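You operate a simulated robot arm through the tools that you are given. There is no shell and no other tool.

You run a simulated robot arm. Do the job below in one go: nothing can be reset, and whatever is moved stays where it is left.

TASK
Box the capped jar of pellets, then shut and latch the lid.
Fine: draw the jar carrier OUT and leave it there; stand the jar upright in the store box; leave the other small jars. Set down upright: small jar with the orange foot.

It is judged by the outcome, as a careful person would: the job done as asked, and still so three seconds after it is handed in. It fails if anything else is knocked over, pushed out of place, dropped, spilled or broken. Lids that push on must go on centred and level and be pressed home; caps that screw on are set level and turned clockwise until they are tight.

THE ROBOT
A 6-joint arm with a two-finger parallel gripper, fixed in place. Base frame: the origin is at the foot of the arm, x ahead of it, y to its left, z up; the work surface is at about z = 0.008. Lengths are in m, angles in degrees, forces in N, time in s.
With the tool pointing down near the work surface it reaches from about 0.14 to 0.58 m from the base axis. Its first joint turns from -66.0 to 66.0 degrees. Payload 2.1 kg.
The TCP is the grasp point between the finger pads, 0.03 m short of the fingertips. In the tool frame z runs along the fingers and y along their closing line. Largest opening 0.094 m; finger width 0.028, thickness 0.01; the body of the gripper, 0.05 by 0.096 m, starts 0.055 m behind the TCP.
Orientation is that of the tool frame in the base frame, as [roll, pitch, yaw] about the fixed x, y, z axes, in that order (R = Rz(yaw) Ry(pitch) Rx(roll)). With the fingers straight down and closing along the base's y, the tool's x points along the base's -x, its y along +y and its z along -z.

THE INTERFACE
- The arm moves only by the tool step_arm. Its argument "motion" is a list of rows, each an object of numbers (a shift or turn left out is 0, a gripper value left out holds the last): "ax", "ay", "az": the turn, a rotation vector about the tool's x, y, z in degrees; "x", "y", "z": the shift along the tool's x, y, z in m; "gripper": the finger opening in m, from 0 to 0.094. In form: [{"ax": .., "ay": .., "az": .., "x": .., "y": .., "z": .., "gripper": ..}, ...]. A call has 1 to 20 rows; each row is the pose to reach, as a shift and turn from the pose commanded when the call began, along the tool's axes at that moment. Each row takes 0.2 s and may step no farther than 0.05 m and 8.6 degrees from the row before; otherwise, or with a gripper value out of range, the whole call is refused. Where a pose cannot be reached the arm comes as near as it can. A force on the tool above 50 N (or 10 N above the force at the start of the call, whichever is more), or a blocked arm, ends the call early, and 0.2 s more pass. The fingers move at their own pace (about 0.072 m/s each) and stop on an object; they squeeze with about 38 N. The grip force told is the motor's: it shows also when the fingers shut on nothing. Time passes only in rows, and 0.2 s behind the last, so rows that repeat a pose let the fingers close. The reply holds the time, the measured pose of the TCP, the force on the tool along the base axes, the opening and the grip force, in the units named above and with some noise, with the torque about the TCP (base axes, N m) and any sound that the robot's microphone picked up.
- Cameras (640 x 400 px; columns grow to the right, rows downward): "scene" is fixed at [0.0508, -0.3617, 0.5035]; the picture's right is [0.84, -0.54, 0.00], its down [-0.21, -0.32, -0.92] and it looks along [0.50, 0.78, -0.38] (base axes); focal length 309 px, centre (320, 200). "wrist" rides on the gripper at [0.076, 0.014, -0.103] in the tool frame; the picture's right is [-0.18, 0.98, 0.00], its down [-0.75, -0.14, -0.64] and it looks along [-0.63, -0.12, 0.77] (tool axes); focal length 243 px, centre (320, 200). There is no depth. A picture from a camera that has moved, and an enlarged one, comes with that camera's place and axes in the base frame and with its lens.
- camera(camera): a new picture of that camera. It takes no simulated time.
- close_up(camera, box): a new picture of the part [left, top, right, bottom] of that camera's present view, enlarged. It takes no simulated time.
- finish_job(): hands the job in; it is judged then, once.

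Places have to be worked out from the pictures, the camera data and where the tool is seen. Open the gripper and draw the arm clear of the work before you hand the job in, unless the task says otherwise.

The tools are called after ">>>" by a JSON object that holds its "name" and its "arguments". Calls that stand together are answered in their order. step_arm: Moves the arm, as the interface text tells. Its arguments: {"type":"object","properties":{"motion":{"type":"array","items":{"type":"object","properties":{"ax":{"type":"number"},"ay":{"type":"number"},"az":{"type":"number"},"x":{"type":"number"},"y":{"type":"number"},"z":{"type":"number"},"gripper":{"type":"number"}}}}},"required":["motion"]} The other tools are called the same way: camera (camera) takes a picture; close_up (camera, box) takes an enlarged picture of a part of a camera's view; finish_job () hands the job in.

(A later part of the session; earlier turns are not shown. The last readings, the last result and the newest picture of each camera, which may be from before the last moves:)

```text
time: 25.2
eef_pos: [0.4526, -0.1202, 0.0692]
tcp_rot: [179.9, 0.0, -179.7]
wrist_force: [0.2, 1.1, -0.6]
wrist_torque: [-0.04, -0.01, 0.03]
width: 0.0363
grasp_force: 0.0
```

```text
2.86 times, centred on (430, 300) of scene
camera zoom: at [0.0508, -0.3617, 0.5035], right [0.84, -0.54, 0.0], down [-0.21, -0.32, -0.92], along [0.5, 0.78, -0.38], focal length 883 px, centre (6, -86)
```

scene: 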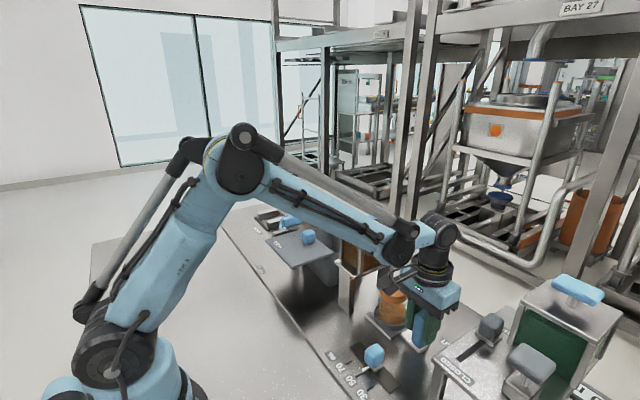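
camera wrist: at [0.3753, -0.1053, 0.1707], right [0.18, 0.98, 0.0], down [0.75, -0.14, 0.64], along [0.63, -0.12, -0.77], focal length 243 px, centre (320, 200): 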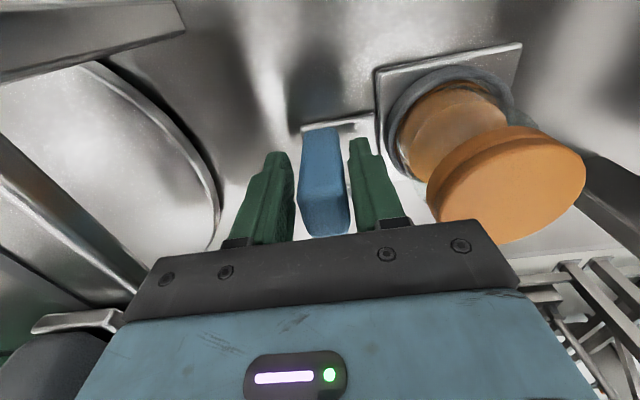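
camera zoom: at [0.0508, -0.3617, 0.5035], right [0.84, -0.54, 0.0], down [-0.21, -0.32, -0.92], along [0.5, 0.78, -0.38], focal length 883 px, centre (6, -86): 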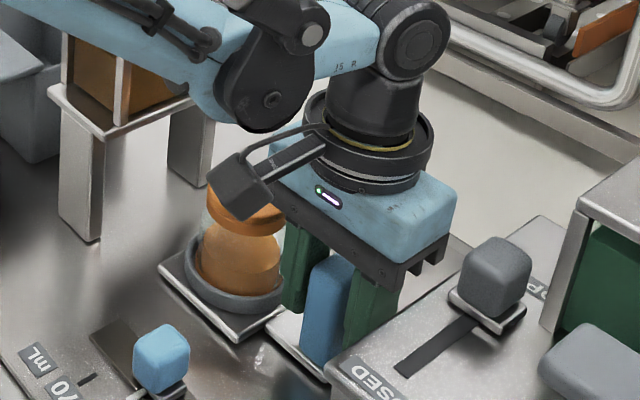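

No stop reached yet (only 1 N). I advance a few more millimetres in tiny steps to find the end stop.

>>> {"name": "step_arm", "arguments": {"motion": [{"y": -0.0015}, {"y": -0.003}, {"y": -0.0045}, {"y": -0.0045}]}}

>>> {"name": "close_up", "arguments": {"camera": "scene", "box": [380, 250, 500, 360]}}

>>> {"name": "close_up", "arguments": {"camera": "wrist", "box": [60, 100, 420, 320]}}

```text
time: 26.2
eef_pos: [0.4543, -0.1226, 0.0694]
tcp_rot: [179.9, 0.2, -179.8]
wrist_force: [-1.7, 5.4, -0.9]
wrist_torque: [-0.1, 0.0, -0.04]
width: 0.0388
grasp_force: 2.5
```

```text
3.64 times, centred on (440, 305) of scene
camera zoom: at [0.0508, -0.3617, 0.5035], right [0.84, -0.54, 0.0], down [-0.21, -0.32, -0.92], along [0.5, 0.78, -0.38], focal length 1124 px, centre (-116, -182)
```

zoom: 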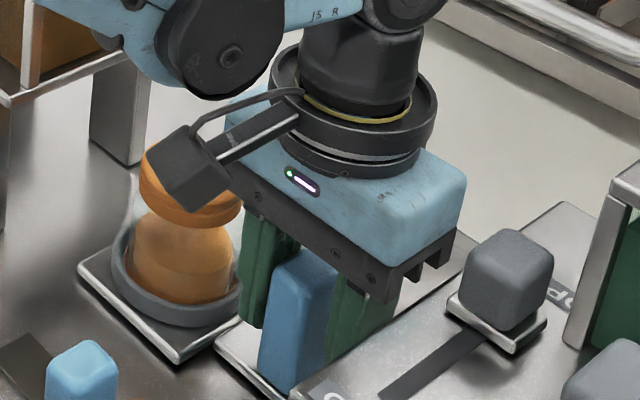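

```text
1.78 times, centred on (240, 210) of wrist
camera zoom: at [0.3761, -0.1088, 0.1708], right [0.18, 0.98, 0.0], down [0.75, -0.14, 0.64], along [0.63, -0.12, -0.77], focal length 431 px, centre (462, 182)
```

zoom: 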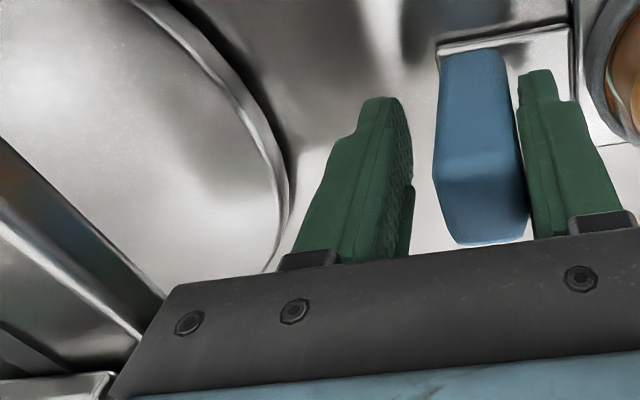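

The finger opening was pushed to 0.0388 with 5.4 N — the carrier is at its OUT stop. I back off a few mm to unload, then lift straight up.

>>> {"name": "step_arm", "arguments": {"motion": [{"y": 0.003, "gripper": 0.04}, {"y": 0.005, "gripper": 0.044}, {"y": 0.005, "z": -0.03}, {"y": 0.005, "z": -0.07}, {"y": 0.005, "z": -0.11}, {"y": 0.005, "z": -0.15}, {"y": 0.005, "z": -0.19}, {"y": 0.005, "z": -0.2, "gripper": 0.09}, {"y": 0.005, "z": -0.2, "gripper": 0.09}]}}

>>> {"name": "camera", "arguments": {"camera": "wrist"}}

>>> {"name": "camera", "arguments": {"camera": "scene"}}

```text
time: 28.2
eef_pos: [0.4512, -0.1183, 0.2686]
tcp_rot: [-180.0, 0.1, -179.8]
wrist_force: [-0.1, -0.9, 0.2]
wrist_torque: [-0.01, -0.02, -0.01]
width: 0.0901
grasp_force: 0.1
```

```text
taken
camera wrist: at [0.3748, -0.1046, 0.3701], right [0.18, 0.98, 0.0], down [0.75, -0.14, 0.64], along [0.63, -0.12, -0.77], focal length 243 px, centre (320, 200)
```

wrist: 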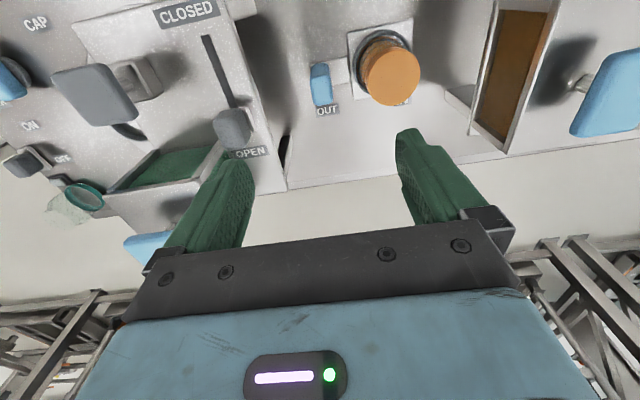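

```text
taken
```

scene: 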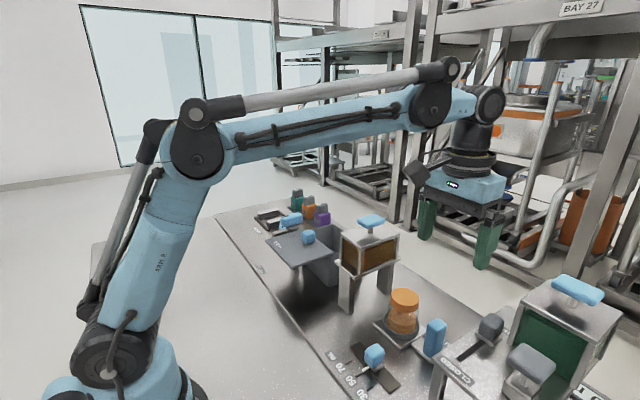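

The carrier is OUT with the jar fully exposed and upright. Zooming to measure the jar.

>>> {"name": "close_up", "arguments": {"camera": "wrist", "box": [290, 10, 450, 130]}}

>>> {"name": "close_up", "arguments": {"camera": "scene", "box": [360, 275, 460, 365]}}

```text
3.33 times, centred on (370, 70) of wrist
camera zoom: at [0.3748, -0.1046, 0.3701], right [0.18, 0.98, 0.0], down [0.75, -0.14, 0.64], along [0.63, -0.12, -0.77], focal length 809 px, centre (153, 633)
```

zoom: 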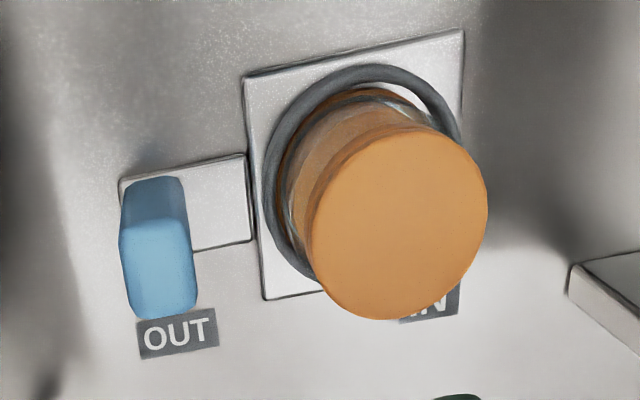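

```text
4.44 times, centred on (410, 320) of scene
camera zoom: at [0.0508, -0.3617, 0.5035], right [0.84, -0.54, 0.0], down [-0.21, -0.32, -0.92], along [0.5, 0.78, -0.38], focal length 1373 px, centre (-80, -333)
```

zoom: 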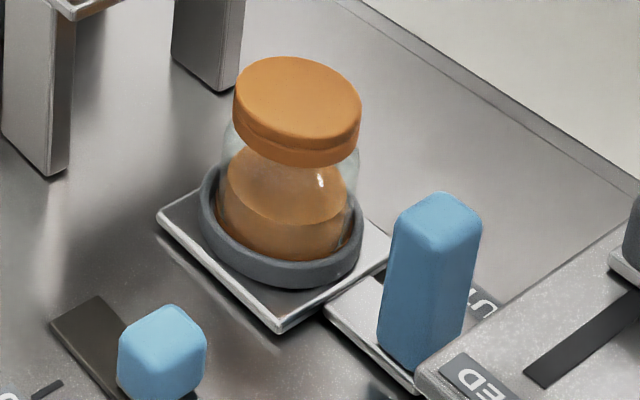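

The handle sits exactly at OUT. The jar is centred near [0.453, −0.0415], ~0.060 m wide, cap top z≈0.093. I move above it and swing the yaw to −25° so that the camera ends up on the +x side for the later placement in the box.

>>> {"name": "step_arm", "arguments": {"motion": [{"y": 0.038, "z": -0.02, "az": -8}, {"x": -0.0018, "y": 0.0768, "z": -0.02, "az": -16}, {"x": -0.0018, "y": 0.0768, "z": -0.02, "az": -24}, {"x": -0.0018, "y": 0.0768, "z": -0.02, "az": -32}, {"x": -0.0018, "y": 0.0768, "z": -0.02, "az": -40}, {"x": -0.0018, "y": 0.0768, "z": -0.02, "az": -48}, {"x": -0.0018, "y": 0.0768, "z": -0.02, "az": -56}, {"x": -0.0018, "y": 0.0768, "z": -0.02, "az": -64}, {"x": -0.0018, "y": 0.0768, "z": -0.02, "az": -72}, {"x": -0.0018, "y": 0.0768, "z": -0.02, "az": -80}, {"x": -0.0018, "y": 0.0768, "z": -0.02, "az": -88}, {"x": -0.0018, "y": 0.0768, "z": -0.02, "az": -96}, {"x": -0.0018, "y": 0.0768, "z": -0.02, "az": -104}, {"x": -0.0018, "y": 0.0768, "z": -0.02, "az": -112}, {"x": -0.0018, "y": 0.0768, "z": -0.02, "az": -120}, {"x": -0.0018, "y": 0.0768, "z": -0.02, "az": -128}, {"x": -0.0018, "y": 0.0768, "z": -0.02, "az": -136}, {"x": -0.0018, "y": 0.0768, "z": -0.02, "az": -144}, {"x": -0.0018, "y": 0.0768, "z": -0.02, "az": -152}, {"x": -0.0018, "y": 0.0768, "z": -0.02, "az": -155, "gripper": 0.094}]}}

>>> {"name": "camera", "arguments": {"camera": "wrist"}}

>>> {"name": "camera", "arguments": {"camera": "scene"}}

```text
time: 32.4
eef_pos: [0.4547, -0.0409, 0.288]
tcp_rot: [-179.9, -0.2, -24.7]
wrist_force: [0.0, 0.8, 0.4]
wrist_torque: [-0.01, 0.0, 0.0]
width: 0.0941
grasp_force: 0.0
```

```text
taken
camera wrist: at [0.517, -0.0863, 0.3905], right [-0.58, -0.82, 0.0], down [-0.63, 0.44, 0.64], along [-0.52, 0.37, -0.77], focal length 243 px, centre (320, 200)
```

wrist: 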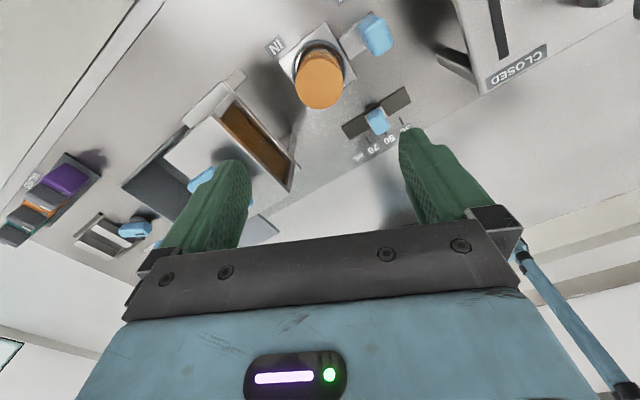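

```text
taken
```

scene: 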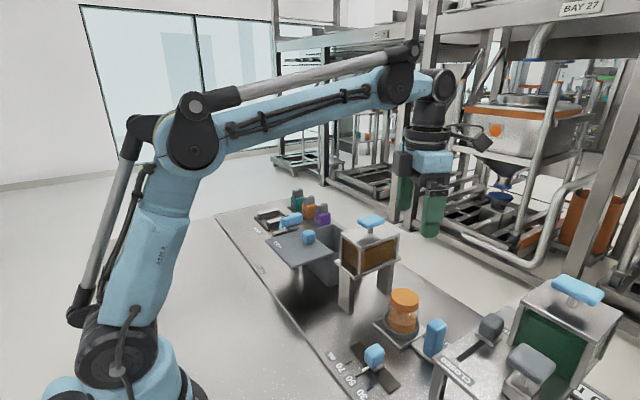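

>>> {"name": "close_up", "arguments": {"camera": "wrist", "box": [250, 10, 420, 140]}}

```text
3.08 times, centred on (335, 75) of wrist
camera zoom: at [0.517, -0.0863, 0.3905], right [-0.58, -0.82, 0.0], down [-0.63, 0.44, 0.64], along [-0.52, 0.37, -0.77], focal length 746 px, centre (274, 585)
```

zoom: 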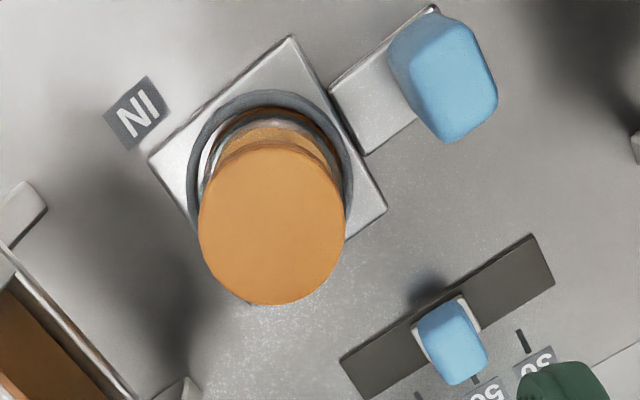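

Three views combine to put the jar axis at about [0.4555, −0.041] with cap top z≈0.095, and the TCP is at [0.4547, −0.0409]. I set the opening to 0.084 (keeping clear of the handle) and descend to z≈0.15 to check the alignment.

>>> {"name": "step_arm", "arguments": {"motion": [{"z": 0.03, "gripper": 0.084}, {"z": 0.06}, {"z": 0.09}, {"z": 0.12}, {"z": 0.14}, {"z": 0.14}]}}

>>> {"name": "camera", "arguments": {"camera": "wrist"}}

>>> {"name": "close_up", "arguments": {"camera": "scene", "box": [340, 200, 500, 360]}}

```text
time: 33.8
eef_pos: [0.4533, -0.042, 0.1462]
tcp_rot: [-180.0, -0.1, -24.8]
wrist_force: [-0.5, -0.2, -0.3]
wrist_torque: [0.02, 0.01, 0.0]
width: 0.0839
grasp_force: 0.0
```

```text
taken
camera wrist: at [0.5164, -0.0867, 0.2483], right [-0.58, -0.81, 0.0], down [-0.63, 0.44, 0.64], along [-0.52, 0.37, -0.77], focal length 243 px, centre (320, 200)
```

wrist: 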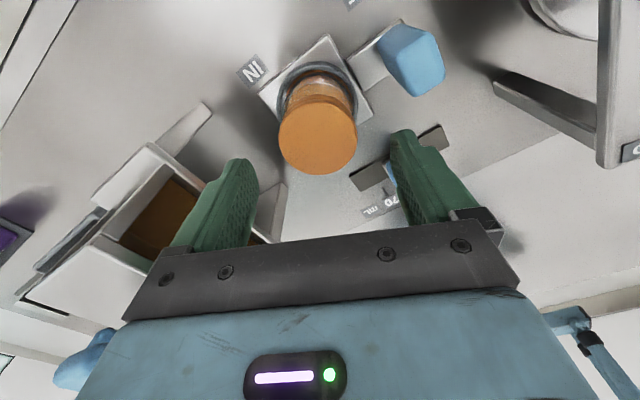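

```text
2.50 times, centred on (420, 280) of scene
camera zoom: at [0.0508, -0.3617, 0.5035], right [0.84, -0.54, 0.0], down [-0.21, -0.32, -0.92], along [0.5, 0.78, -0.38], focal length 772 px, centre (70, 0)
```

zoom: 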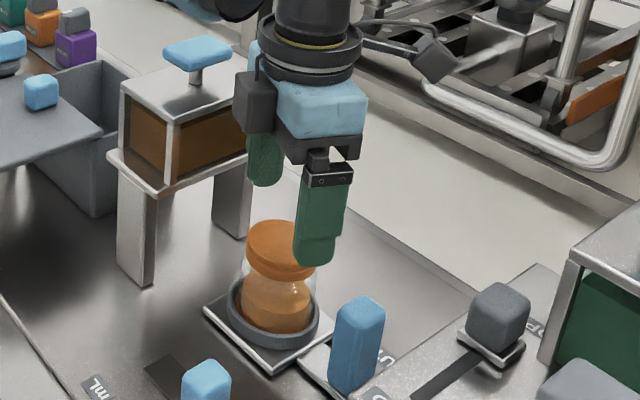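

The jar is centred between the fingers along the closing axis (within ~1 mm); I add a 3 mm shift along tool x and descend to z≈0.069 with tips just above the cup ring.

>>> {"name": "step_arm", "arguments": {"motion": [{"x": 0.003, "z": 0.02, "gripper": 0.084}, {"x": 0.003, "z": 0.04}, {"x": 0.003, "z": 0.06}, {"x": 0.003, "z": 0.07}, {"x": 0.003, "z": 0.077}, {"x": 0.003, "z": 0.077}]}}

>>> {"name": "camera", "arguments": {"camera": "wrist"}}

>>> {"name": "close_up", "arguments": {"camera": "scene", "box": [360, 240, 480, 360]}}

```text
time: 35.2
eef_pos: [0.4575, -0.0436, 0.0713]
tcp_rot: [-180.0, 0.0, -24.8]
wrist_force: [-0.6, 0.1, -0.1]
wrist_torque: [-0.01, -0.01, -0.03]
width: 0.0842
grasp_force: 0.1
```

```text
taken
camera wrist: at [0.5199, -0.0885, 0.1734], right [-0.58, -0.81, 0.0], down [-0.63, 0.44, 0.64], along [-0.52, 0.37, -0.77], focal length 243 px, centre (320, 200)
```

wrist: 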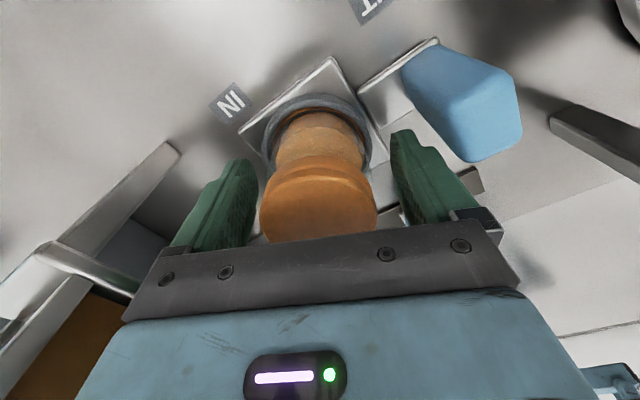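

```text
3.33 times, centred on (420, 300) of scene
camera zoom: at [0.0508, -0.3617, 0.5035], right [0.84, -0.54, 0.0], down [-0.21, -0.32, -0.92], along [0.5, 0.78, -0.38], focal length 1030 px, centre (-13, -133)
```

zoom: 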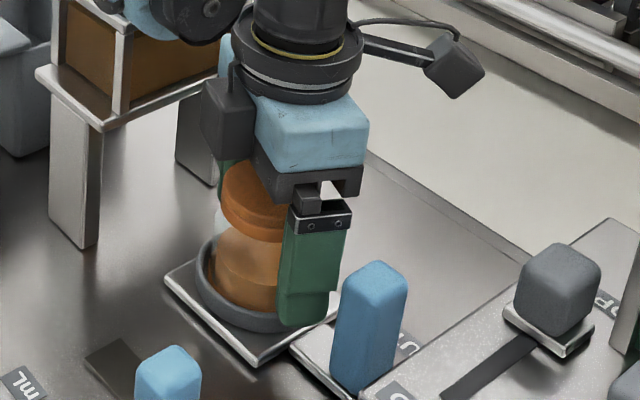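

The jar stands centred between the fingers with tips just above the ring. I close on it.

>>> {"name": "step_arm", "arguments": {"motion": [{"gripper": 0.074}, {"gripper": 0.066}, {"gripper": 0.06}, {"gripper": 0.054}, {"gripper": 0.048}, {"gripper": 0.044}, {"gripper": 0.044}]}}

>>> {"name": "camera", "arguments": {"camera": "wrist"}}

>>> {"name": "close_up", "arguments": {"camera": "scene", "box": [360, 240, 480, 360]}}

```text
time: 36.8
eef_pos: [0.4578, -0.0444, 0.0725]
tcp_rot: [-179.9, -0.2, -24.8]
wrist_force: [0.5, 0.3, 0.3]
wrist_torque: [0.02, 0.01, 0.0]
width: 0.0598
grasp_force: 38.1
```

```text
taken
camera wrist: at [0.5199, -0.0884, 0.1736], right [-0.58, -0.81, 0.0], down [-0.63, 0.44, 0.64], along [-0.52, 0.37, -0.77], focal length 243 px, centre (320, 200)
```

wrist: 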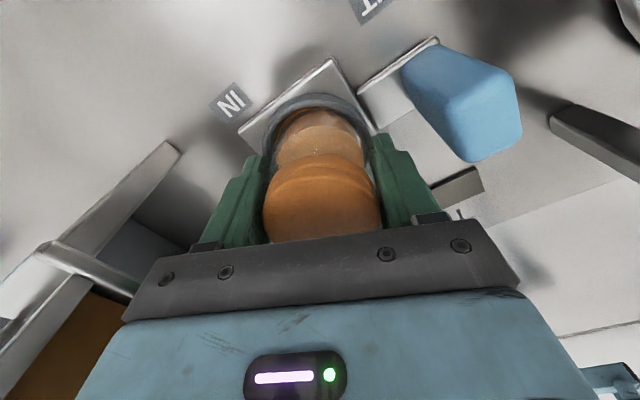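

```text
3.33 times, centred on (420, 300) of scene
camera zoom: at [0.0508, -0.3617, 0.5035], right [0.84, -0.54, 0.0], down [-0.21, -0.32, -0.92], along [0.5, 0.78, -0.38], focal length 1030 px, centre (-13, -133)
```

zoom: 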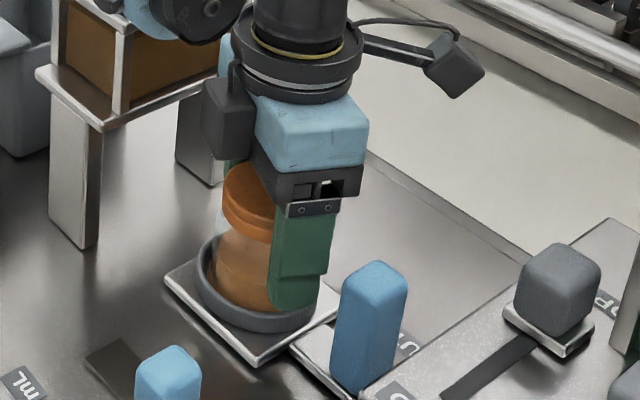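

Jar gripped at 0.0598 m, 38 N, with no side load. I lift slowly at first, then check.

>>> {"name": "step_arm", "arguments": {"motion": [{"z": -0.005, "gripper": 0.044}, {"z": -0.012}, {"z": -0.02}, {"z": -0.03}, {"z": -0.045}, {"z": -0.06}, {"z": -0.075}, {"z": -0.075}]}}

>>> {"name": "camera", "arguments": {"camera": "scene"}}

>>> {"name": "close_up", "arguments": {"camera": "scene", "box": [350, 200, 490, 360]}}

```text
time: 38.6
eef_pos: [0.4553, -0.0428, 0.1469]
tcp_rot: [-179.9, -0.1, -24.8]
wrist_force: [0.2, 0.2, -1.8]
wrist_torque: [-0.01, 0.01, -0.03]
width: 0.0597
grasp_force: 37.8
```

```text
taken
```

scene: 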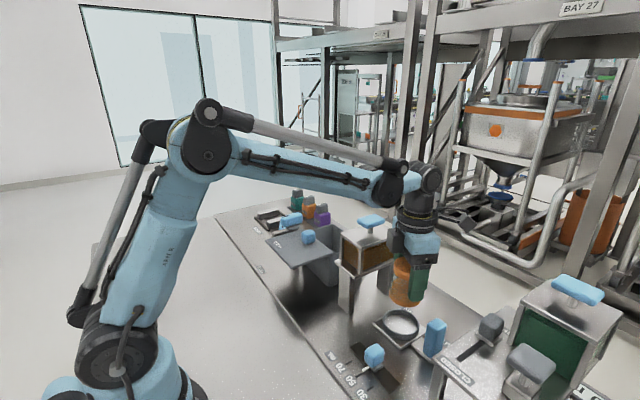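

```text
2.50 times, centred on (420, 280) of scene
camera zoom: at [0.0508, -0.3617, 0.5035], right [0.84, -0.54, 0.0], down [-0.21, -0.32, -0.92], along [0.5, 0.78, -0.38], focal length 772 px, centre (70, 0)
```

zoom: 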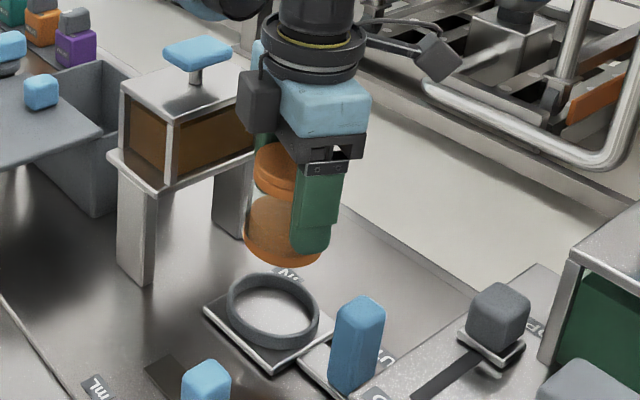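

The jar is lifted cleanly and upright (bottom about 0.05 m below the TCP). I raise to z≈0.32, carry it past the dispenser well above its handle, and turn to yaw 0 over the box.

>>> {"name": "step_arm", "arguments": {"motion": [{"z": -0.04, "gripper": 0.044}, {"z": -0.085}, {"z": -0.13}, {"z": -0.175}, {"x": -0.0262, "y": -0.0209, "z": -0.175}, {"x": -0.0566, "y": -0.0509, "z": -0.175}, {"x": -0.087, "y": -0.081, "z": -0.175}, {"x": -0.1083, "y": -0.1152, "z": -0.175}, {"x": -0.116, "y": -0.1557, "z": -0.175, "az": -6}, {"x": -0.1126, "y": -0.1959, "z": -0.175, "az": -13}, {"x": -0.107, "y": -0.2315, "z": -0.175, "az": -20}, {"x": -0.1037, "y": -0.2385, "z": -0.175, "az": -24.8}, {"x": -0.1037, "y": -0.2385, "z": -0.175, "az": -24.8}]}}

>>> {"name": "camera", "arguments": {"camera": "wrist"}}

>>> {"name": "camera", "arguments": {"camera": "scene"}}

```text
time: 41.4
eef_pos: [0.4524, 0.2115, 0.3134]
tcp_rot: [-179.9, -0.2, 0.1]
wrist_force: [-0.9, 0.2, -1.3]
wrist_torque: [0.0, 0.01, -0.02]
width: 0.0594
grasp_force: 37.7
out of reach, approached as far as the arm can: row 11, 12, 13
```

```text
taken
camera wrist: at [0.5278, 0.1983, 0.4148], right [-0.18, -0.98, 0.0], down [-0.75, 0.14, 0.64], along [-0.63, 0.12, -0.77], focal length 243 px, centre (320, 200)
```

wrist: 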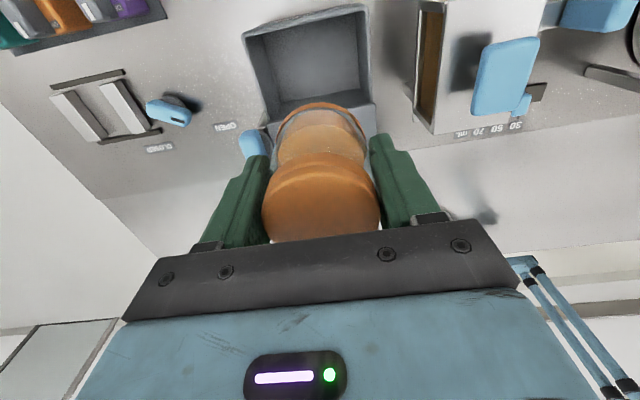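

```text
taken
```

scene: 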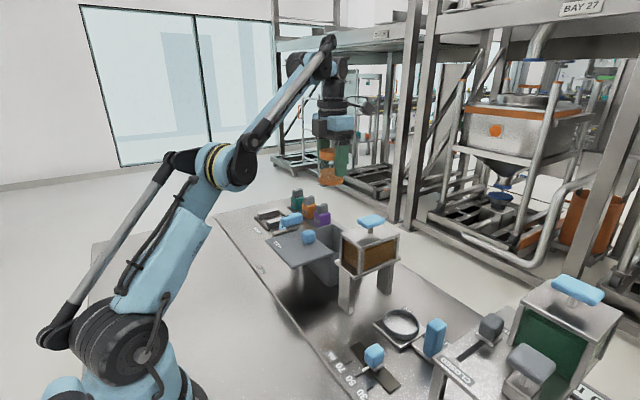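

The arm hit its reach limit at this height (TCP [0.452, 0.2115, 0.313]), harmless. I zoom in on the box to locate its interior.

>>> {"name": "close_up", "arguments": {"camera": "wrist", "box": [220, 0, 400, 130]}}

>>> {"name": "close_up", "arguments": {"camera": "scene", "box": [250, 130, 400, 300]}}

```text
3.08 times, centred on (310, 65) of wrist
camera zoom: at [0.5278, 0.1983, 0.4148], right [-0.18, -0.98, 0.0], down [-0.75, 0.14, 0.64], along [-0.63, 0.12, -0.77], focal length 746 px, centre (351, 615)
```

zoom: 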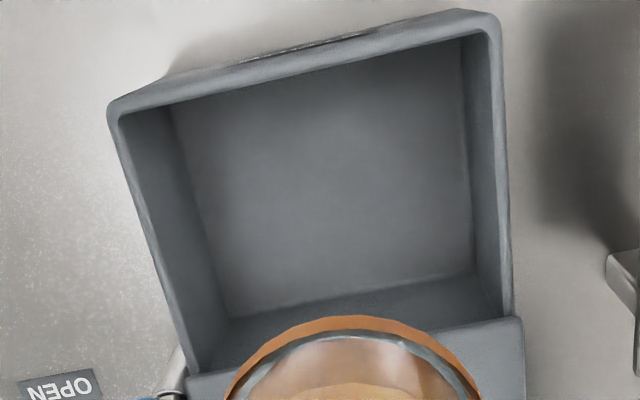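

```text
2.35 times, centred on (325, 215) of scene
camera zoom: at [0.0508, -0.3617, 0.5035], right [0.84, -0.54, 0.0], down [-0.21, -0.32, -0.92], along [0.5, 0.78, -0.38], focal length 727 px, centre (308, 165)
```

zoom: 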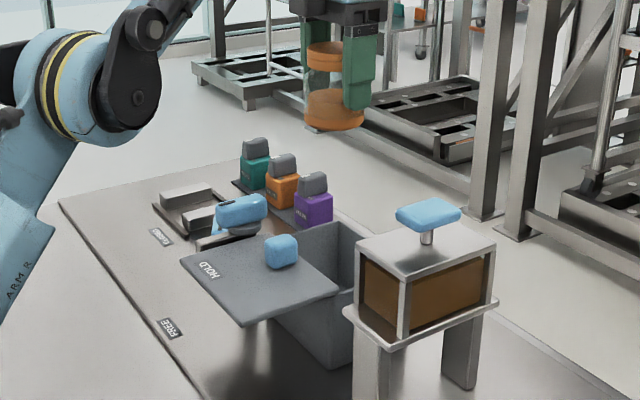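

Box interior computed: x 0.410–0.5045, y 0.1555–0.284, centre [0.457, 0.220], rim z≈0.10. I move to the centre while lowering to z≈0.21 and re-check.

>>> {"name": "step_arm", "arguments": {"motion": [{"x": 0.0, "y": -0.004, "z": 0.02, "gripper": 0.044}, {"x": 0.0049, "y": -0.0081, "z": 0.045}, {"x": 0.0049, "y": -0.0081, "z": 0.07}, {"x": 0.0049, "y": -0.0081, "z": 0.09}, {"x": 0.0049, "y": -0.0081, "z": 0.105}, {"x": 0.0049, "y": -0.0081, "z": 0.105}]}}

>>> {"name": "camera", "arguments": {"camera": "wrist"}}

>>> {"name": "close_up", "arguments": {"camera": "scene", "box": [250, 130, 400, 300]}}

```text
time: 42.8
eef_pos: [0.4583, 0.2193, 0.207]
tcp_rot: [180.0, -0.2, 0.1]
wrist_force: [0.9, -0.1, -1.6]
wrist_torque: [0.01, 0.02, -0.04]
width: 0.0593
grasp_force: 37.5
```

```text
taken
camera wrist: at [0.5334, 0.2056, 0.3092], right [-0.18, -0.98, 0.0], down [-0.75, 0.14, 0.64], along [-0.63, 0.12, -0.77], focal length 243 px, centre (320, 200)
```

wrist: 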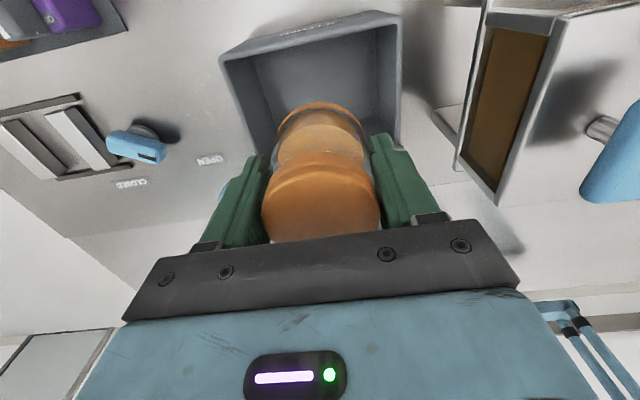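

```text
2.35 times, centred on (325, 215) of scene
camera zoom: at [0.0508, -0.3617, 0.5035], right [0.84, -0.54, 0.0], down [-0.21, -0.32, -0.92], along [0.5, 0.78, -0.38], focal length 727 px, centre (308, 165)
```

zoom: 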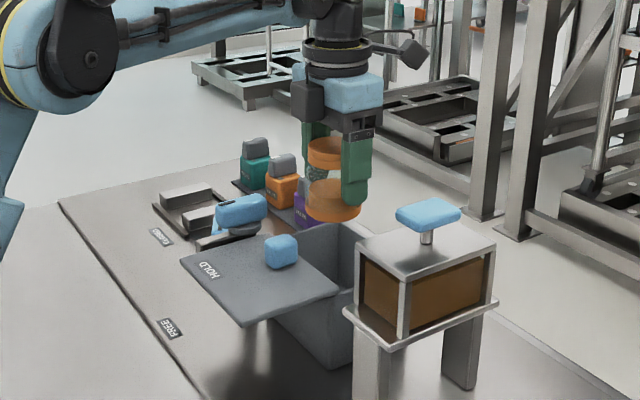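

Alignment confirmed (box centre y≈0.219). I lower into the box to z≈0.085, slowing near the end.

>>> {"name": "step_arm", "arguments": {"motion": [{"z": 0.02, "gripper": 0.044}, {"z": 0.04}, {"z": 0.06}, {"z": 0.08}, {"z": 0.1}, {"z": 0.112}, {"z": 0.12}, {"z": 0.12}]}}

>>> {"name": "camera", "arguments": {"camera": "wrist"}}

>>> {"name": "close_up", "arguments": {"camera": "scene", "box": [250, 150, 400, 300]}}

```text
time: 44.6
eef_pos: [0.459, 0.2207, 0.089]
tcp_rot: [179.9, -0.1, 0.0]
wrist_force: [0.5, -0.1, -2.1]
wrist_torque: [0.01, -0.01, 0.04]
width: 0.0597
grasp_force: 38.2
```

```text
taken
camera wrist: at [0.5335, 0.2071, 0.1905], right [-0.18, -0.98, 0.0], down [-0.75, 0.14, 0.64], along [-0.63, 0.12, -0.77], focal length 243 px, centre (320, 200)
```

wrist: 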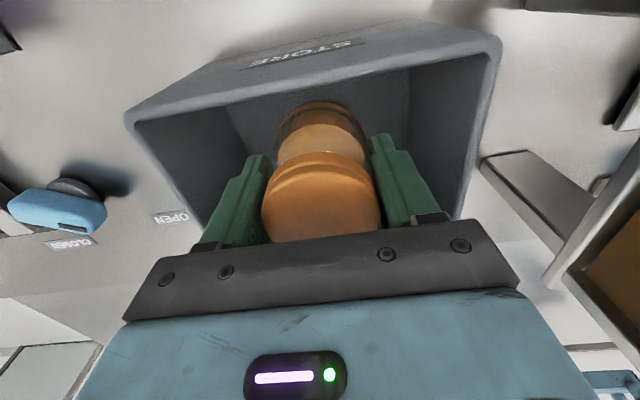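

```text
2.67 times, centred on (325, 225) of scene
camera zoom: at [0.0508, -0.3617, 0.5035], right [0.84, -0.54, 0.0], down [-0.21, -0.32, -0.92], along [0.5, 0.78, -0.38], focal length 824 px, centre (307, 133)
```

zoom: 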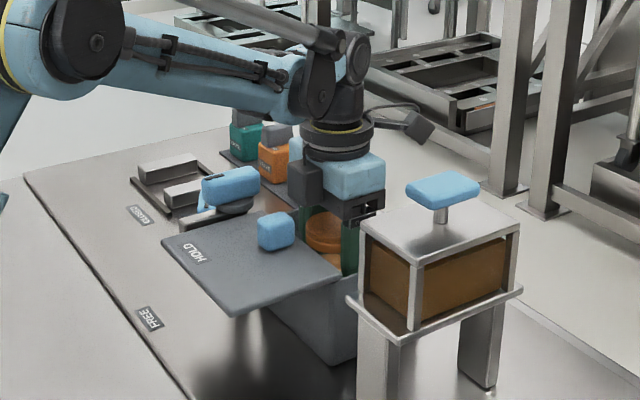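

The jar is inside the box, centred with room on both sides. I lower in small steps, feeling for the floor.

>>> {"name": "step_arm", "arguments": {"motion": [{"z": 0.004}, {"z": 0.008}, {"z": 0.011}, {"z": 0.014}, {"z": 0.014}]}}

```text
time: 45.8
eef_pos: [0.4572, 0.2197, 0.0746]
tcp_rot: [-180.0, -0.1, 0.0]
wrist_force: [0.3, -0.3, -1.4]
wrist_torque: [-0.01, 0.04, 0.01]
width: 0.0595
grasp_force: 37.8
```

No contact yet at z=0.0746; continuing in 2 mm steps.

>>> {"name": "step_arm", "arguments": {"motion": [{"z": 0.002}, {"z": 0.004}, {"z": 0.006}, {"z": 0.006}]}}

```text
time: 46.8
eef_pos: [0.4577, 0.2195, 0.0676]
tcp_rot: [-179.9, -0.1, 0.0]
wrist_force: [0.4, 0.0, -1.1]
wrist_torque: [-0.01, 0.01, 0.01]
width: 0.0595
grasp_force: 37.8
```

>>> {"name": "step_arm", "arguments": {"motion": [{"z": 0.0015}, {"z": 0.003}, {"z": 0.003}]}}

```text
time: 47.6
eef_pos: [0.4571, 0.2189, 0.0654]
tcp_rot: [-180.0, 0.0, 0.0]
wrist_force: [-4.2, 0.6, 24.9]
wrist_torque: [0.08, 0.23, -0.02]
width: 0.0597
grasp_force: 37.8
```

Contact with the box floor (+25 N). I ease up about 1 mm to unload, then release slowly.

>>> {"name": "step_arm", "arguments": {"motion": [{"z": -0.0008}, {"z": -0.0012}, {"z": -0.0012}]}}

```text
time: 48.4
eef_pos: [0.4569, 0.2191, 0.0664]
tcp_rot: [-180.0, -0.1, 0.0]
wrist_force: [0.3, -0.1, -1.8]
wrist_torque: [-0.02, -0.01, -0.01]
width: 0.0592
grasp_force: 38.3
```

Now it's just off/at the floor (within half a millimetre). I nudge down 0.4 mm and open the fingers gradually.

>>> {"name": "step_arm", "arguments": {"motion": [{"z": 0.0004, "gripper": 0.044}, {"z": 0.0004, "gripper": 0.058}, {"z": 0.0004, "gripper": 0.061}, {"z": 0.0004, "gripper": 0.064}, {"z": 0.0004, "gripper": 0.068}, {"z": 0.0004, "gripper": 0.074}, {"z": 0.0004, "gripper": 0.078}, {"z": 0.0004, "gripper": 0.078}]}}

>>> {"name": "camera", "arguments": {"camera": "wrist"}}

```text
time: 50.2
eef_pos: [0.4563, 0.2204, 0.0667]
tcp_rot: [179.9, -0.1, 0.0]
wrist_force: [0.1, 0.2, -0.5]
wrist_torque: [0.0, 0.0, 0.02]
width: 0.0779
grasp_force: 0.0
```

```text
taken
camera wrist: at [0.5326, 0.2062, 0.1688], right [-0.18, -0.98, 0.0], down [-0.75, 0.14, 0.64], along [-0.63, 0.12, -0.77], focal length 243 px, centre (320, 200)
```

wrist: 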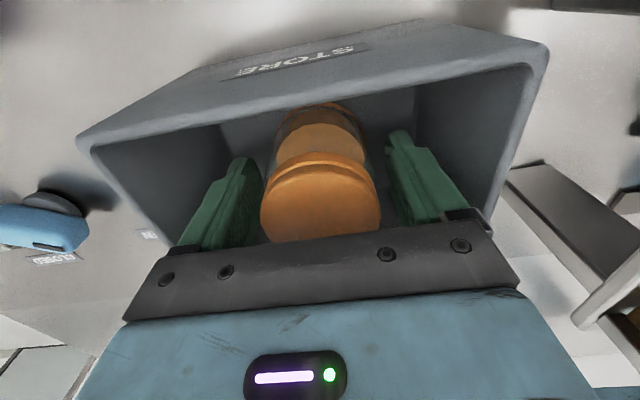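

Jar is standing free in the box with the fingers clear on both sides. I lift straight out.

>>> {"name": "step_arm", "arguments": {"motion": [{"z": -0.01}, {"z": -0.025}, {"z": -0.045}, {"z": -0.065}, {"z": -0.09}, {"z": -0.12}, {"z": -0.155}, {"z": -0.19}, {"z": -0.19}]}}

>>> {"name": "camera", "arguments": {"camera": "wrist"}}

>>> {"name": "camera", "arguments": {"camera": "scene"}}

```text
time: 52.2
eef_pos: [0.4555, 0.2199, 0.2556]
tcp_rot: [-179.9, -0.1, 0.0]
wrist_force: [0.2, 0.3, -0.7]
wrist_torque: [0.02, 0.0, -0.03]
width: 0.0781
grasp_force: 0.1
```

```text
taken
camera wrist: at [0.5317, 0.2064, 0.3571], right [-0.18, -0.98, 0.0], down [-0.75, 0.14, 0.64], along [-0.63, 0.12, -0.77], focal length 243 px, centre (320, 200)
```

wrist: 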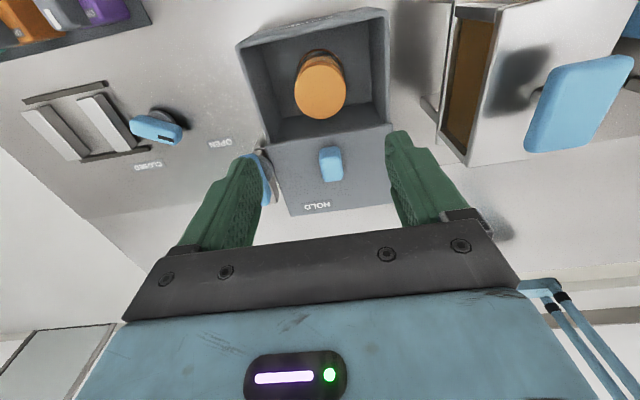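

```text
taken
```

scene: 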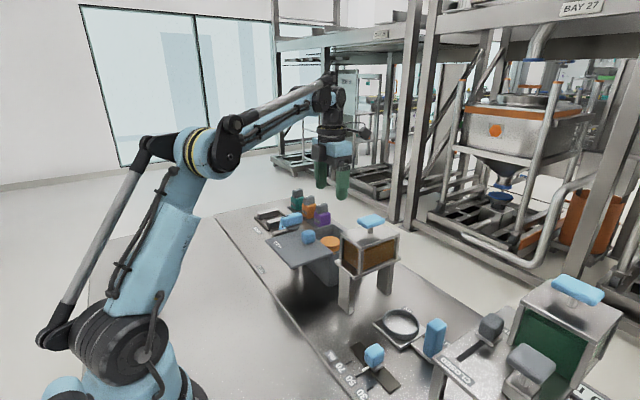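

The jar stands upright in the box with its cap below the rim. Zooming on the lid, knob and latch from this side.

>>> {"name": "close_up", "arguments": {"camera": "wrist", "box": [200, 60, 420, 230]}}

>>> {"name": "close_up", "arguments": {"camera": "scene", "box": [250, 200, 360, 290]}}

```text
2.35 times, centred on (310, 145) of wrist
camera zoom: at [0.5317, 0.2064, 0.3571], right [-0.18, -0.98, 0.0], down [-0.75, 0.14, 0.64], along [-0.63, 0.12, -0.77], focal length 571 px, centre (344, 329)
```

zoom: 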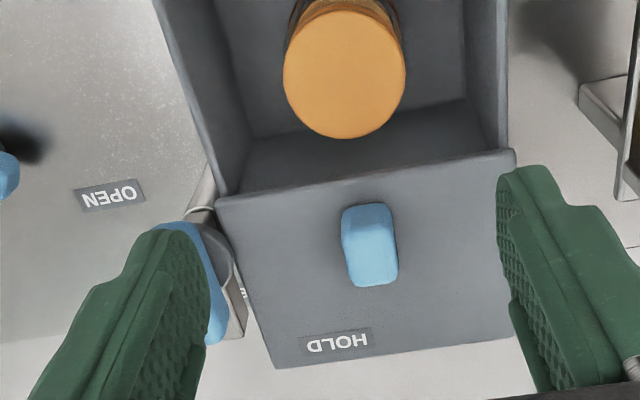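

```text
4.44 times, centred on (305, 245) of scene
camera zoom: at [0.0508, -0.3617, 0.5035], right [0.84, -0.54, 0.0], down [-0.21, -0.32, -0.92], along [0.5, 0.78, -0.38], focal length 1373 px, centre (387, 0)
```

zoom: 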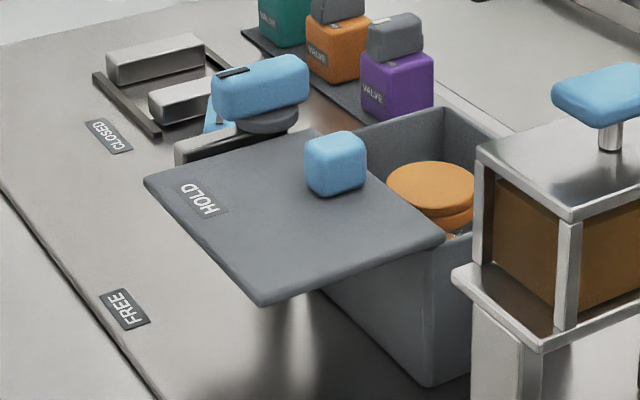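

Lid top is at z≈0.107 and its knob at about [0.386, 0.2215], top z≈0.136; it needs to slide about +0.10 m to cover the box. I'll push the knob from its −x side with closed fingers: move back to x≈0.335, close, and descend to z≈0.145.

>>> {"name": "step_arm", "arguments": {"motion": [{"x": -0.03, "gripper": 0.04}, {"x": -0.06, "gripper": 0.0}, {"x": -0.09}, {"x": -0.12, "y": -0.0016}, {"x": -0.12, "y": -0.0016, "z": 0.03}, {"x": -0.12, "y": -0.0016, "z": 0.06}, {"x": -0.12, "y": -0.0016, "z": 0.085}, {"x": -0.12, "y": -0.0016, "z": 0.1}, {"x": -0.12, "y": -0.0016, "z": 0.1}]}}

>>> {"name": "camera", "arguments": {"camera": "wrist"}}

>>> {"name": "close_up", "arguments": {"camera": "scene", "box": [240, 160, 380, 290]}}

```text
time: 54.2
eef_pos: [0.3378, 0.2231, 0.1559]
tcp_rot: [-180.0, -0.1, 0.0]
wrist_force: [-0.5, 0.5, 0.3]
wrist_torque: [0.02, 0.01, 0.01]
width: 0.0
grasp_force: 32.6
```

```text
taken
camera wrist: at [0.4128, 0.2088, 0.2588], right [-0.18, -0.98, 0.0], down [-0.75, 0.14, 0.64], along [-0.63, 0.12, -0.77], focal length 243 px, centre (320, 200)
```

wrist: 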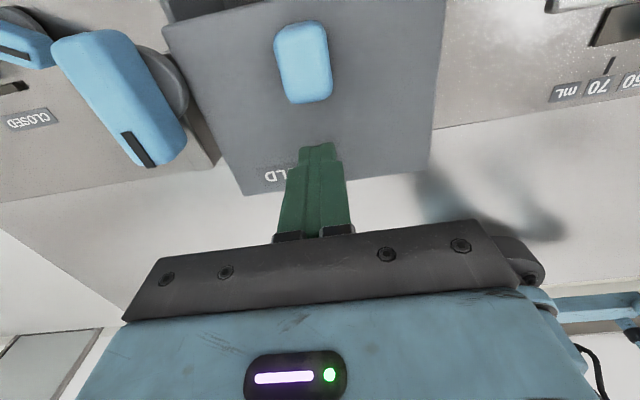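

```text
3.08 times, centred on (310, 225) of scene
camera zoom: at [0.0508, -0.3617, 0.5035], right [0.84, -0.54, 0.0], down [-0.21, -0.32, -0.92], along [0.5, 0.78, -0.38], focal length 951 px, centre (351, 123)
```

zoom: 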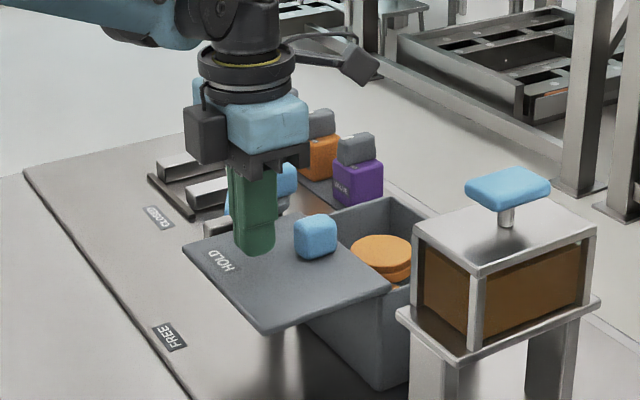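

Fingers are behind the knob (knob at [0.387, 0.222]). I lower to z≈0.146 and push +x slowly through the first part of the travel.

>>> {"name": "step_arm", "arguments": {"motion": [{"z": 0.005}, {"z": 0.01}, {"x": 0.01, "z": 0.01}, {"x": 0.018, "z": 0.01}, {"x": 0.025, "z": 0.01}, {"x": 0.032, "z": 0.01}, {"x": 0.04, "z": 0.01}, {"x": 0.048, "z": 0.01}, {"x": 0.056, "z": 0.01}, {"x": 0.064, "z": 0.01}, {"x": 0.064, "z": 0.01}]}}

>>> {"name": "camera", "arguments": {"camera": "wrist"}}

>>> {"name": "close_up", "arguments": {"camera": "scene", "box": [240, 160, 380, 290]}}

```text
time: 56.6
eef_pos: [0.4004, 0.2206, 0.1452]
tcp_rot: [180.0, -0.1, 0.1]
wrist_force: [-1.0, -1.0, -0.2]
wrist_torque: [-0.01, 0.01, 0.01]
width: 0.0
grasp_force: 33.1
```

```text
taken
camera wrist: at [0.4772, 0.2074, 0.248], right [-0.18, -0.98, 0.0], down [-0.75, 0.14, 0.64], along [-0.63, 0.12, -0.77], focal length 243 px, centre (320, 200)
```

wrist: 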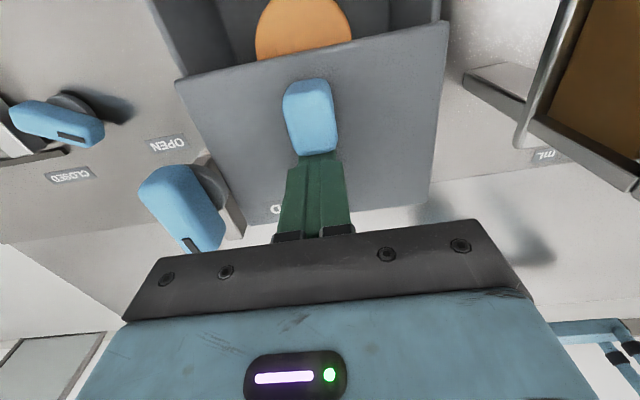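

```text
3.08 times, centred on (310, 225) of scene
camera zoom: at [0.0508, -0.3617, 0.5035], right [0.84, -0.54, 0.0], down [-0.21, -0.32, -0.92], along [0.5, 0.78, -0.38], focal length 951 px, centre (351, 123)
```

zoom: 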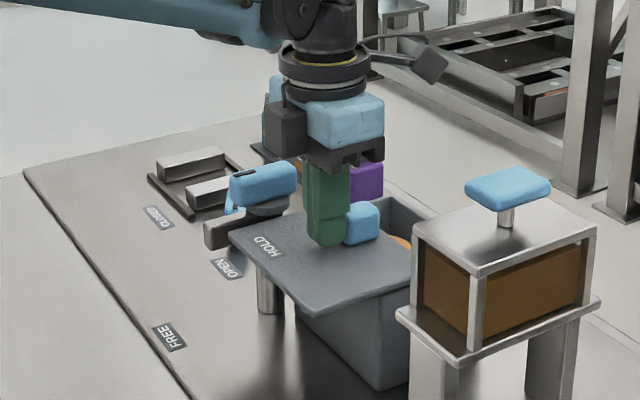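

The lid slides freely (1 N) and passes over the jar without contact. I continue pushing toward the closed position.

>>> {"name": "step_arm", "arguments": {"motion": [{"x": 0.008}, {"x": 0.016}, {"x": 0.024}, {"x": 0.032}, {"x": 0.04}, {"x": 0.045}, {"x": 0.05}, {"x": 0.05}]}}

>>> {"name": "camera", "arguments": {"camera": "wrist"}}

>>> {"name": "close_up", "arguments": {"camera": "scene", "box": [240, 160, 380, 290]}}

```text
time: 58.4
eef_pos: [0.4522, 0.2222, 0.1463]
tcp_rot: [-180.0, -0.1, 0.1]
wrist_force: [-0.7, -0.9, 0.3]
wrist_torque: [-0.03, 0.0, 0.01]
width: 0.0
grasp_force: 33.0
```

```text
taken
camera wrist: at [0.5268, 0.2074, 0.2484], right [-0.18, -0.98, 0.0], down [-0.75, 0.14, 0.64], along [-0.63, 0.12, -0.77], focal length 243 px, centre (320, 200)
```

wrist: 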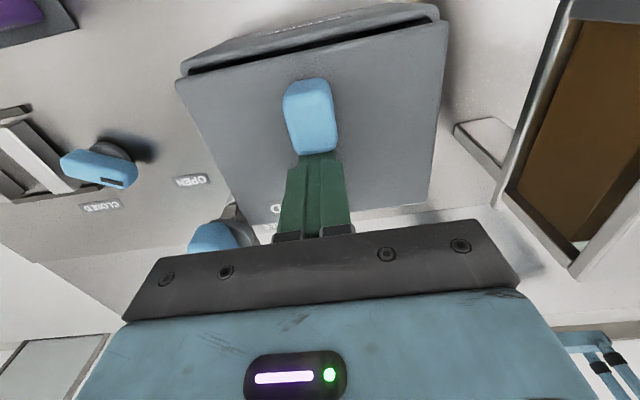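

```text
3.08 times, centred on (310, 225) of scene
camera zoom: at [0.0508, -0.3617, 0.5035], right [0.84, -0.54, 0.0], down [-0.21, -0.32, -0.92], along [0.5, 0.78, -0.38], focal length 951 px, centre (351, 123)
```

zoom: 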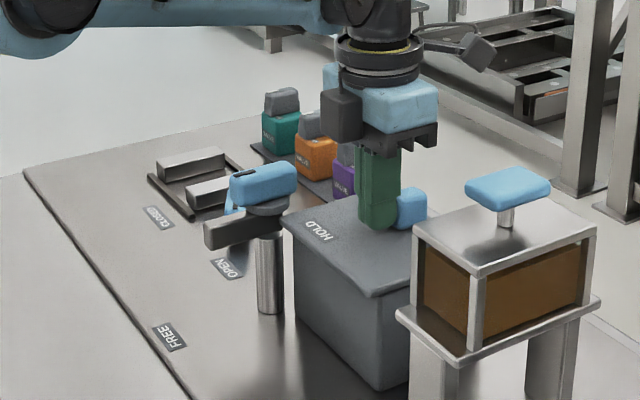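

Nearly closed — a gap of about 1 cm remains at the far rim. I push on in 3 mm steps until the stop.

>>> {"name": "step_arm", "arguments": {"motion": [{"x": 0.003}, {"x": 0.006}, {"x": 0.009}, {"x": 0.009}]}}

>>> {"name": "camera", "arguments": {"camera": "wrist"}}

```text
time: 59.4
eef_pos: [0.4595, 0.2207, 0.1461]
tcp_rot: [-179.9, -0.1, 0.0]
wrist_force: [-0.2, 0.1, 0.1]
wrist_torque: [-0.05, 0.03, -0.05]
width: 0.0
grasp_force: 33.1
```

```text
taken
camera wrist: at [0.5355, 0.2071, 0.2483], right [-0.18, -0.98, 0.0], down [-0.75, 0.14, 0.64], along [-0.63, 0.12, -0.77], focal length 243 px, centre (320, 200)
```

wrist: 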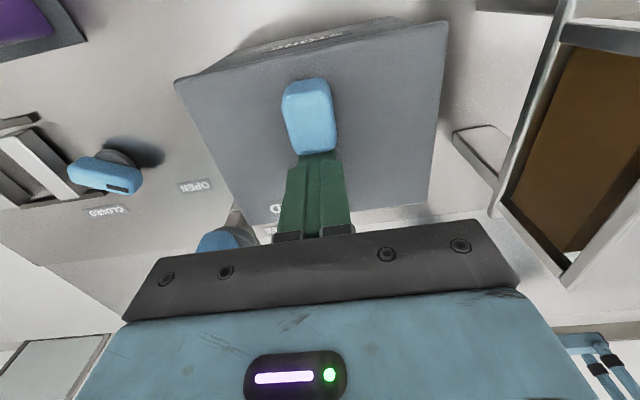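

The gap has disappeared. I push 1–2 mm steps more to feel whether the stop is reached.

>>> {"name": "step_arm", "arguments": {"motion": [{"x": 0.0015}, {"x": 0.003}, {"x": 0.003}]}}

>>> {"name": "close_up", "arguments": {"camera": "wrist", "box": [160, 0, 460, 200]}}

```text
time: 60.2
eef_pos: [0.4596, 0.2208, 0.146]
tcp_rot: [179.9, 0.4, 0.0]
wrist_force: [-30.3, -5.6, 2.4]
wrist_torque: [0.22, 0.19, -0.12]
width: 0.0
grasp_force: 32.9
```

```text
2.00 times, centred on (310, 100) of wrist
camera zoom: at [0.5375, 0.2075, 0.2479], right [-0.18, -0.98, 0.0], down [-0.75, 0.14, 0.65], along [-0.64, 0.12, -0.76], focal length 485 px, centre (340, 400)
```

zoom: 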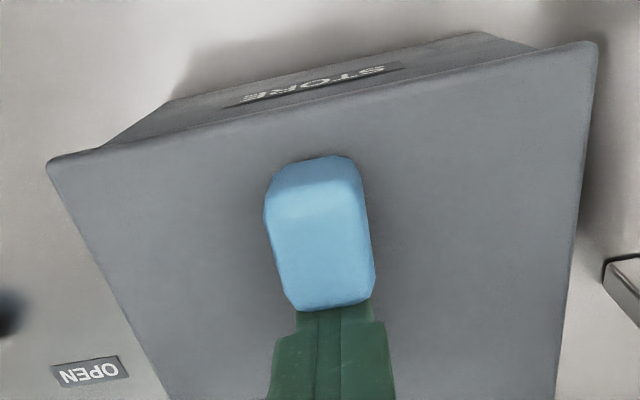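

Solid stop (30 N) — the lid is fully shut. I back off, lift clear, and begin turning the tool back toward yaw 180 for the latch.

>>> {"name": "step_arm", "arguments": {"motion": [{"x": -0.005}, {"x": -0.014}, {"x": -0.014, "z": -0.03}, {"x": -0.014, "z": -0.07}, {"x": -0.014, "z": -0.11}, {"x": -0.02, "z": -0.13, "az": 8}, {"x": -0.03, "z": -0.13, "az": 16}, {"x": -0.04, "z": -0.13, "az": 24}, {"x": -0.05, "z": -0.13, "az": 32}, {"x": -0.06, "z": -0.13, "az": 40}, {"x": -0.07, "z": -0.13, "az": 48}, {"x": -0.08, "z": -0.13, "az": 56}, {"x": -0.08, "z": -0.13, "az": 64}, {"x": -0.08, "z": -0.13, "az": 72}, {"x": -0.08, "z": -0.13, "az": 80}, {"x": -0.08, "z": -0.13, "az": 88}, {"x": -0.08, "z": -0.13, "az": 96}, {"x": -0.08, "z": -0.13, "az": 104}, {"x": -0.08, "z": -0.13, "az": 112}]}}

>>> {"name": "camera", "arguments": {"camera": "wrist"}}

>>> {"name": "close_up", "arguments": {"camera": "scene", "box": [240, 180, 380, 290]}}

```text
time: 64.2
eef_pos: [0.3816, 0.2214, 0.2753]
tcp_rot: [-179.9, -0.1, -112.2]
wrist_force: [-0.1, 0.3, -0.1]
wrist_torque: [0.05, 0.02, -0.01]
width: 0.0
grasp_force: 33.2
```

```text
taken
camera wrist: at [0.3401, 0.1572, 0.378], right [-0.84, 0.54, 0.0], down [0.41, 0.64, 0.64], along [0.35, 0.54, -0.77], focal length 243 px, centre (320, 200)
```

wrist: 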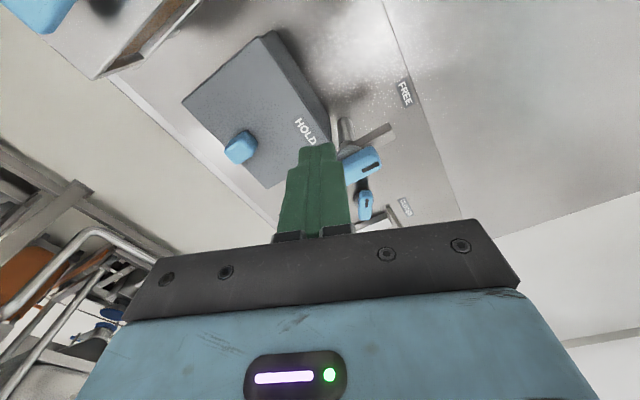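

```text
3.64 times, centred on (310, 235) of scene
camera zoom: at [0.0508, -0.3617, 0.5035], right [0.84, -0.54, 0.0], down [-0.21, -0.32, -0.92], along [0.5, 0.78, -0.38], focal length 1124 px, centre (356, 73)
```

zoom: 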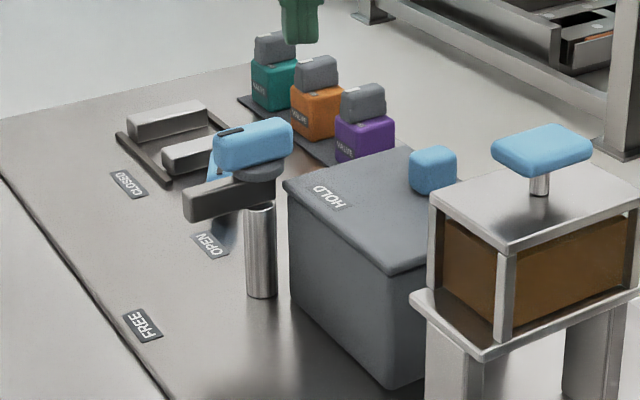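

The lid is shut flush on the box. I finish rotating to yaw 180 and move to view the latch (post near [0.395, 0.31]) from the −x side.

>>> {"name": "step_arm", "arguments": {"motion": [{"az": 8, "gripper": 0.03}, {"az": 16, "gripper": 0.06}, {"az": 24}, {"az": 32}, {"az": 40}, {"az": 48}, {"az": 56}, {"az": 64}, {"az": 67.8}, {"az": 67.8}]}}

>>> {"name": "camera", "arguments": {"camera": "wrist"}}

```text
time: 66.4
eef_pos: [0.383, 0.2213, 0.2752]
tcp_rot: [180.0, 0.1, -180.0]
wrist_force: [-0.2, -0.6, -0.1]
wrist_torque: [-0.01, -0.03, 0.05]
width: 0.0601
grasp_force: 0.1
```

```text
taken
camera wrist: at [0.306, 0.2364, 0.3777], right [0.18, 0.98, 0.0], down [0.75, -0.14, 0.64], along [0.63, -0.12, -0.77], focal length 243 px, centre (320, 200)
```

wrist: 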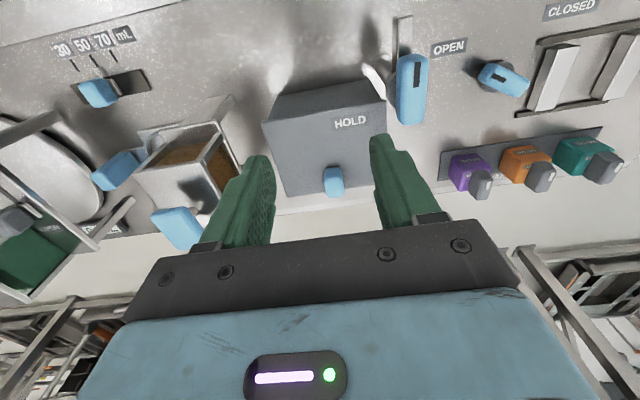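

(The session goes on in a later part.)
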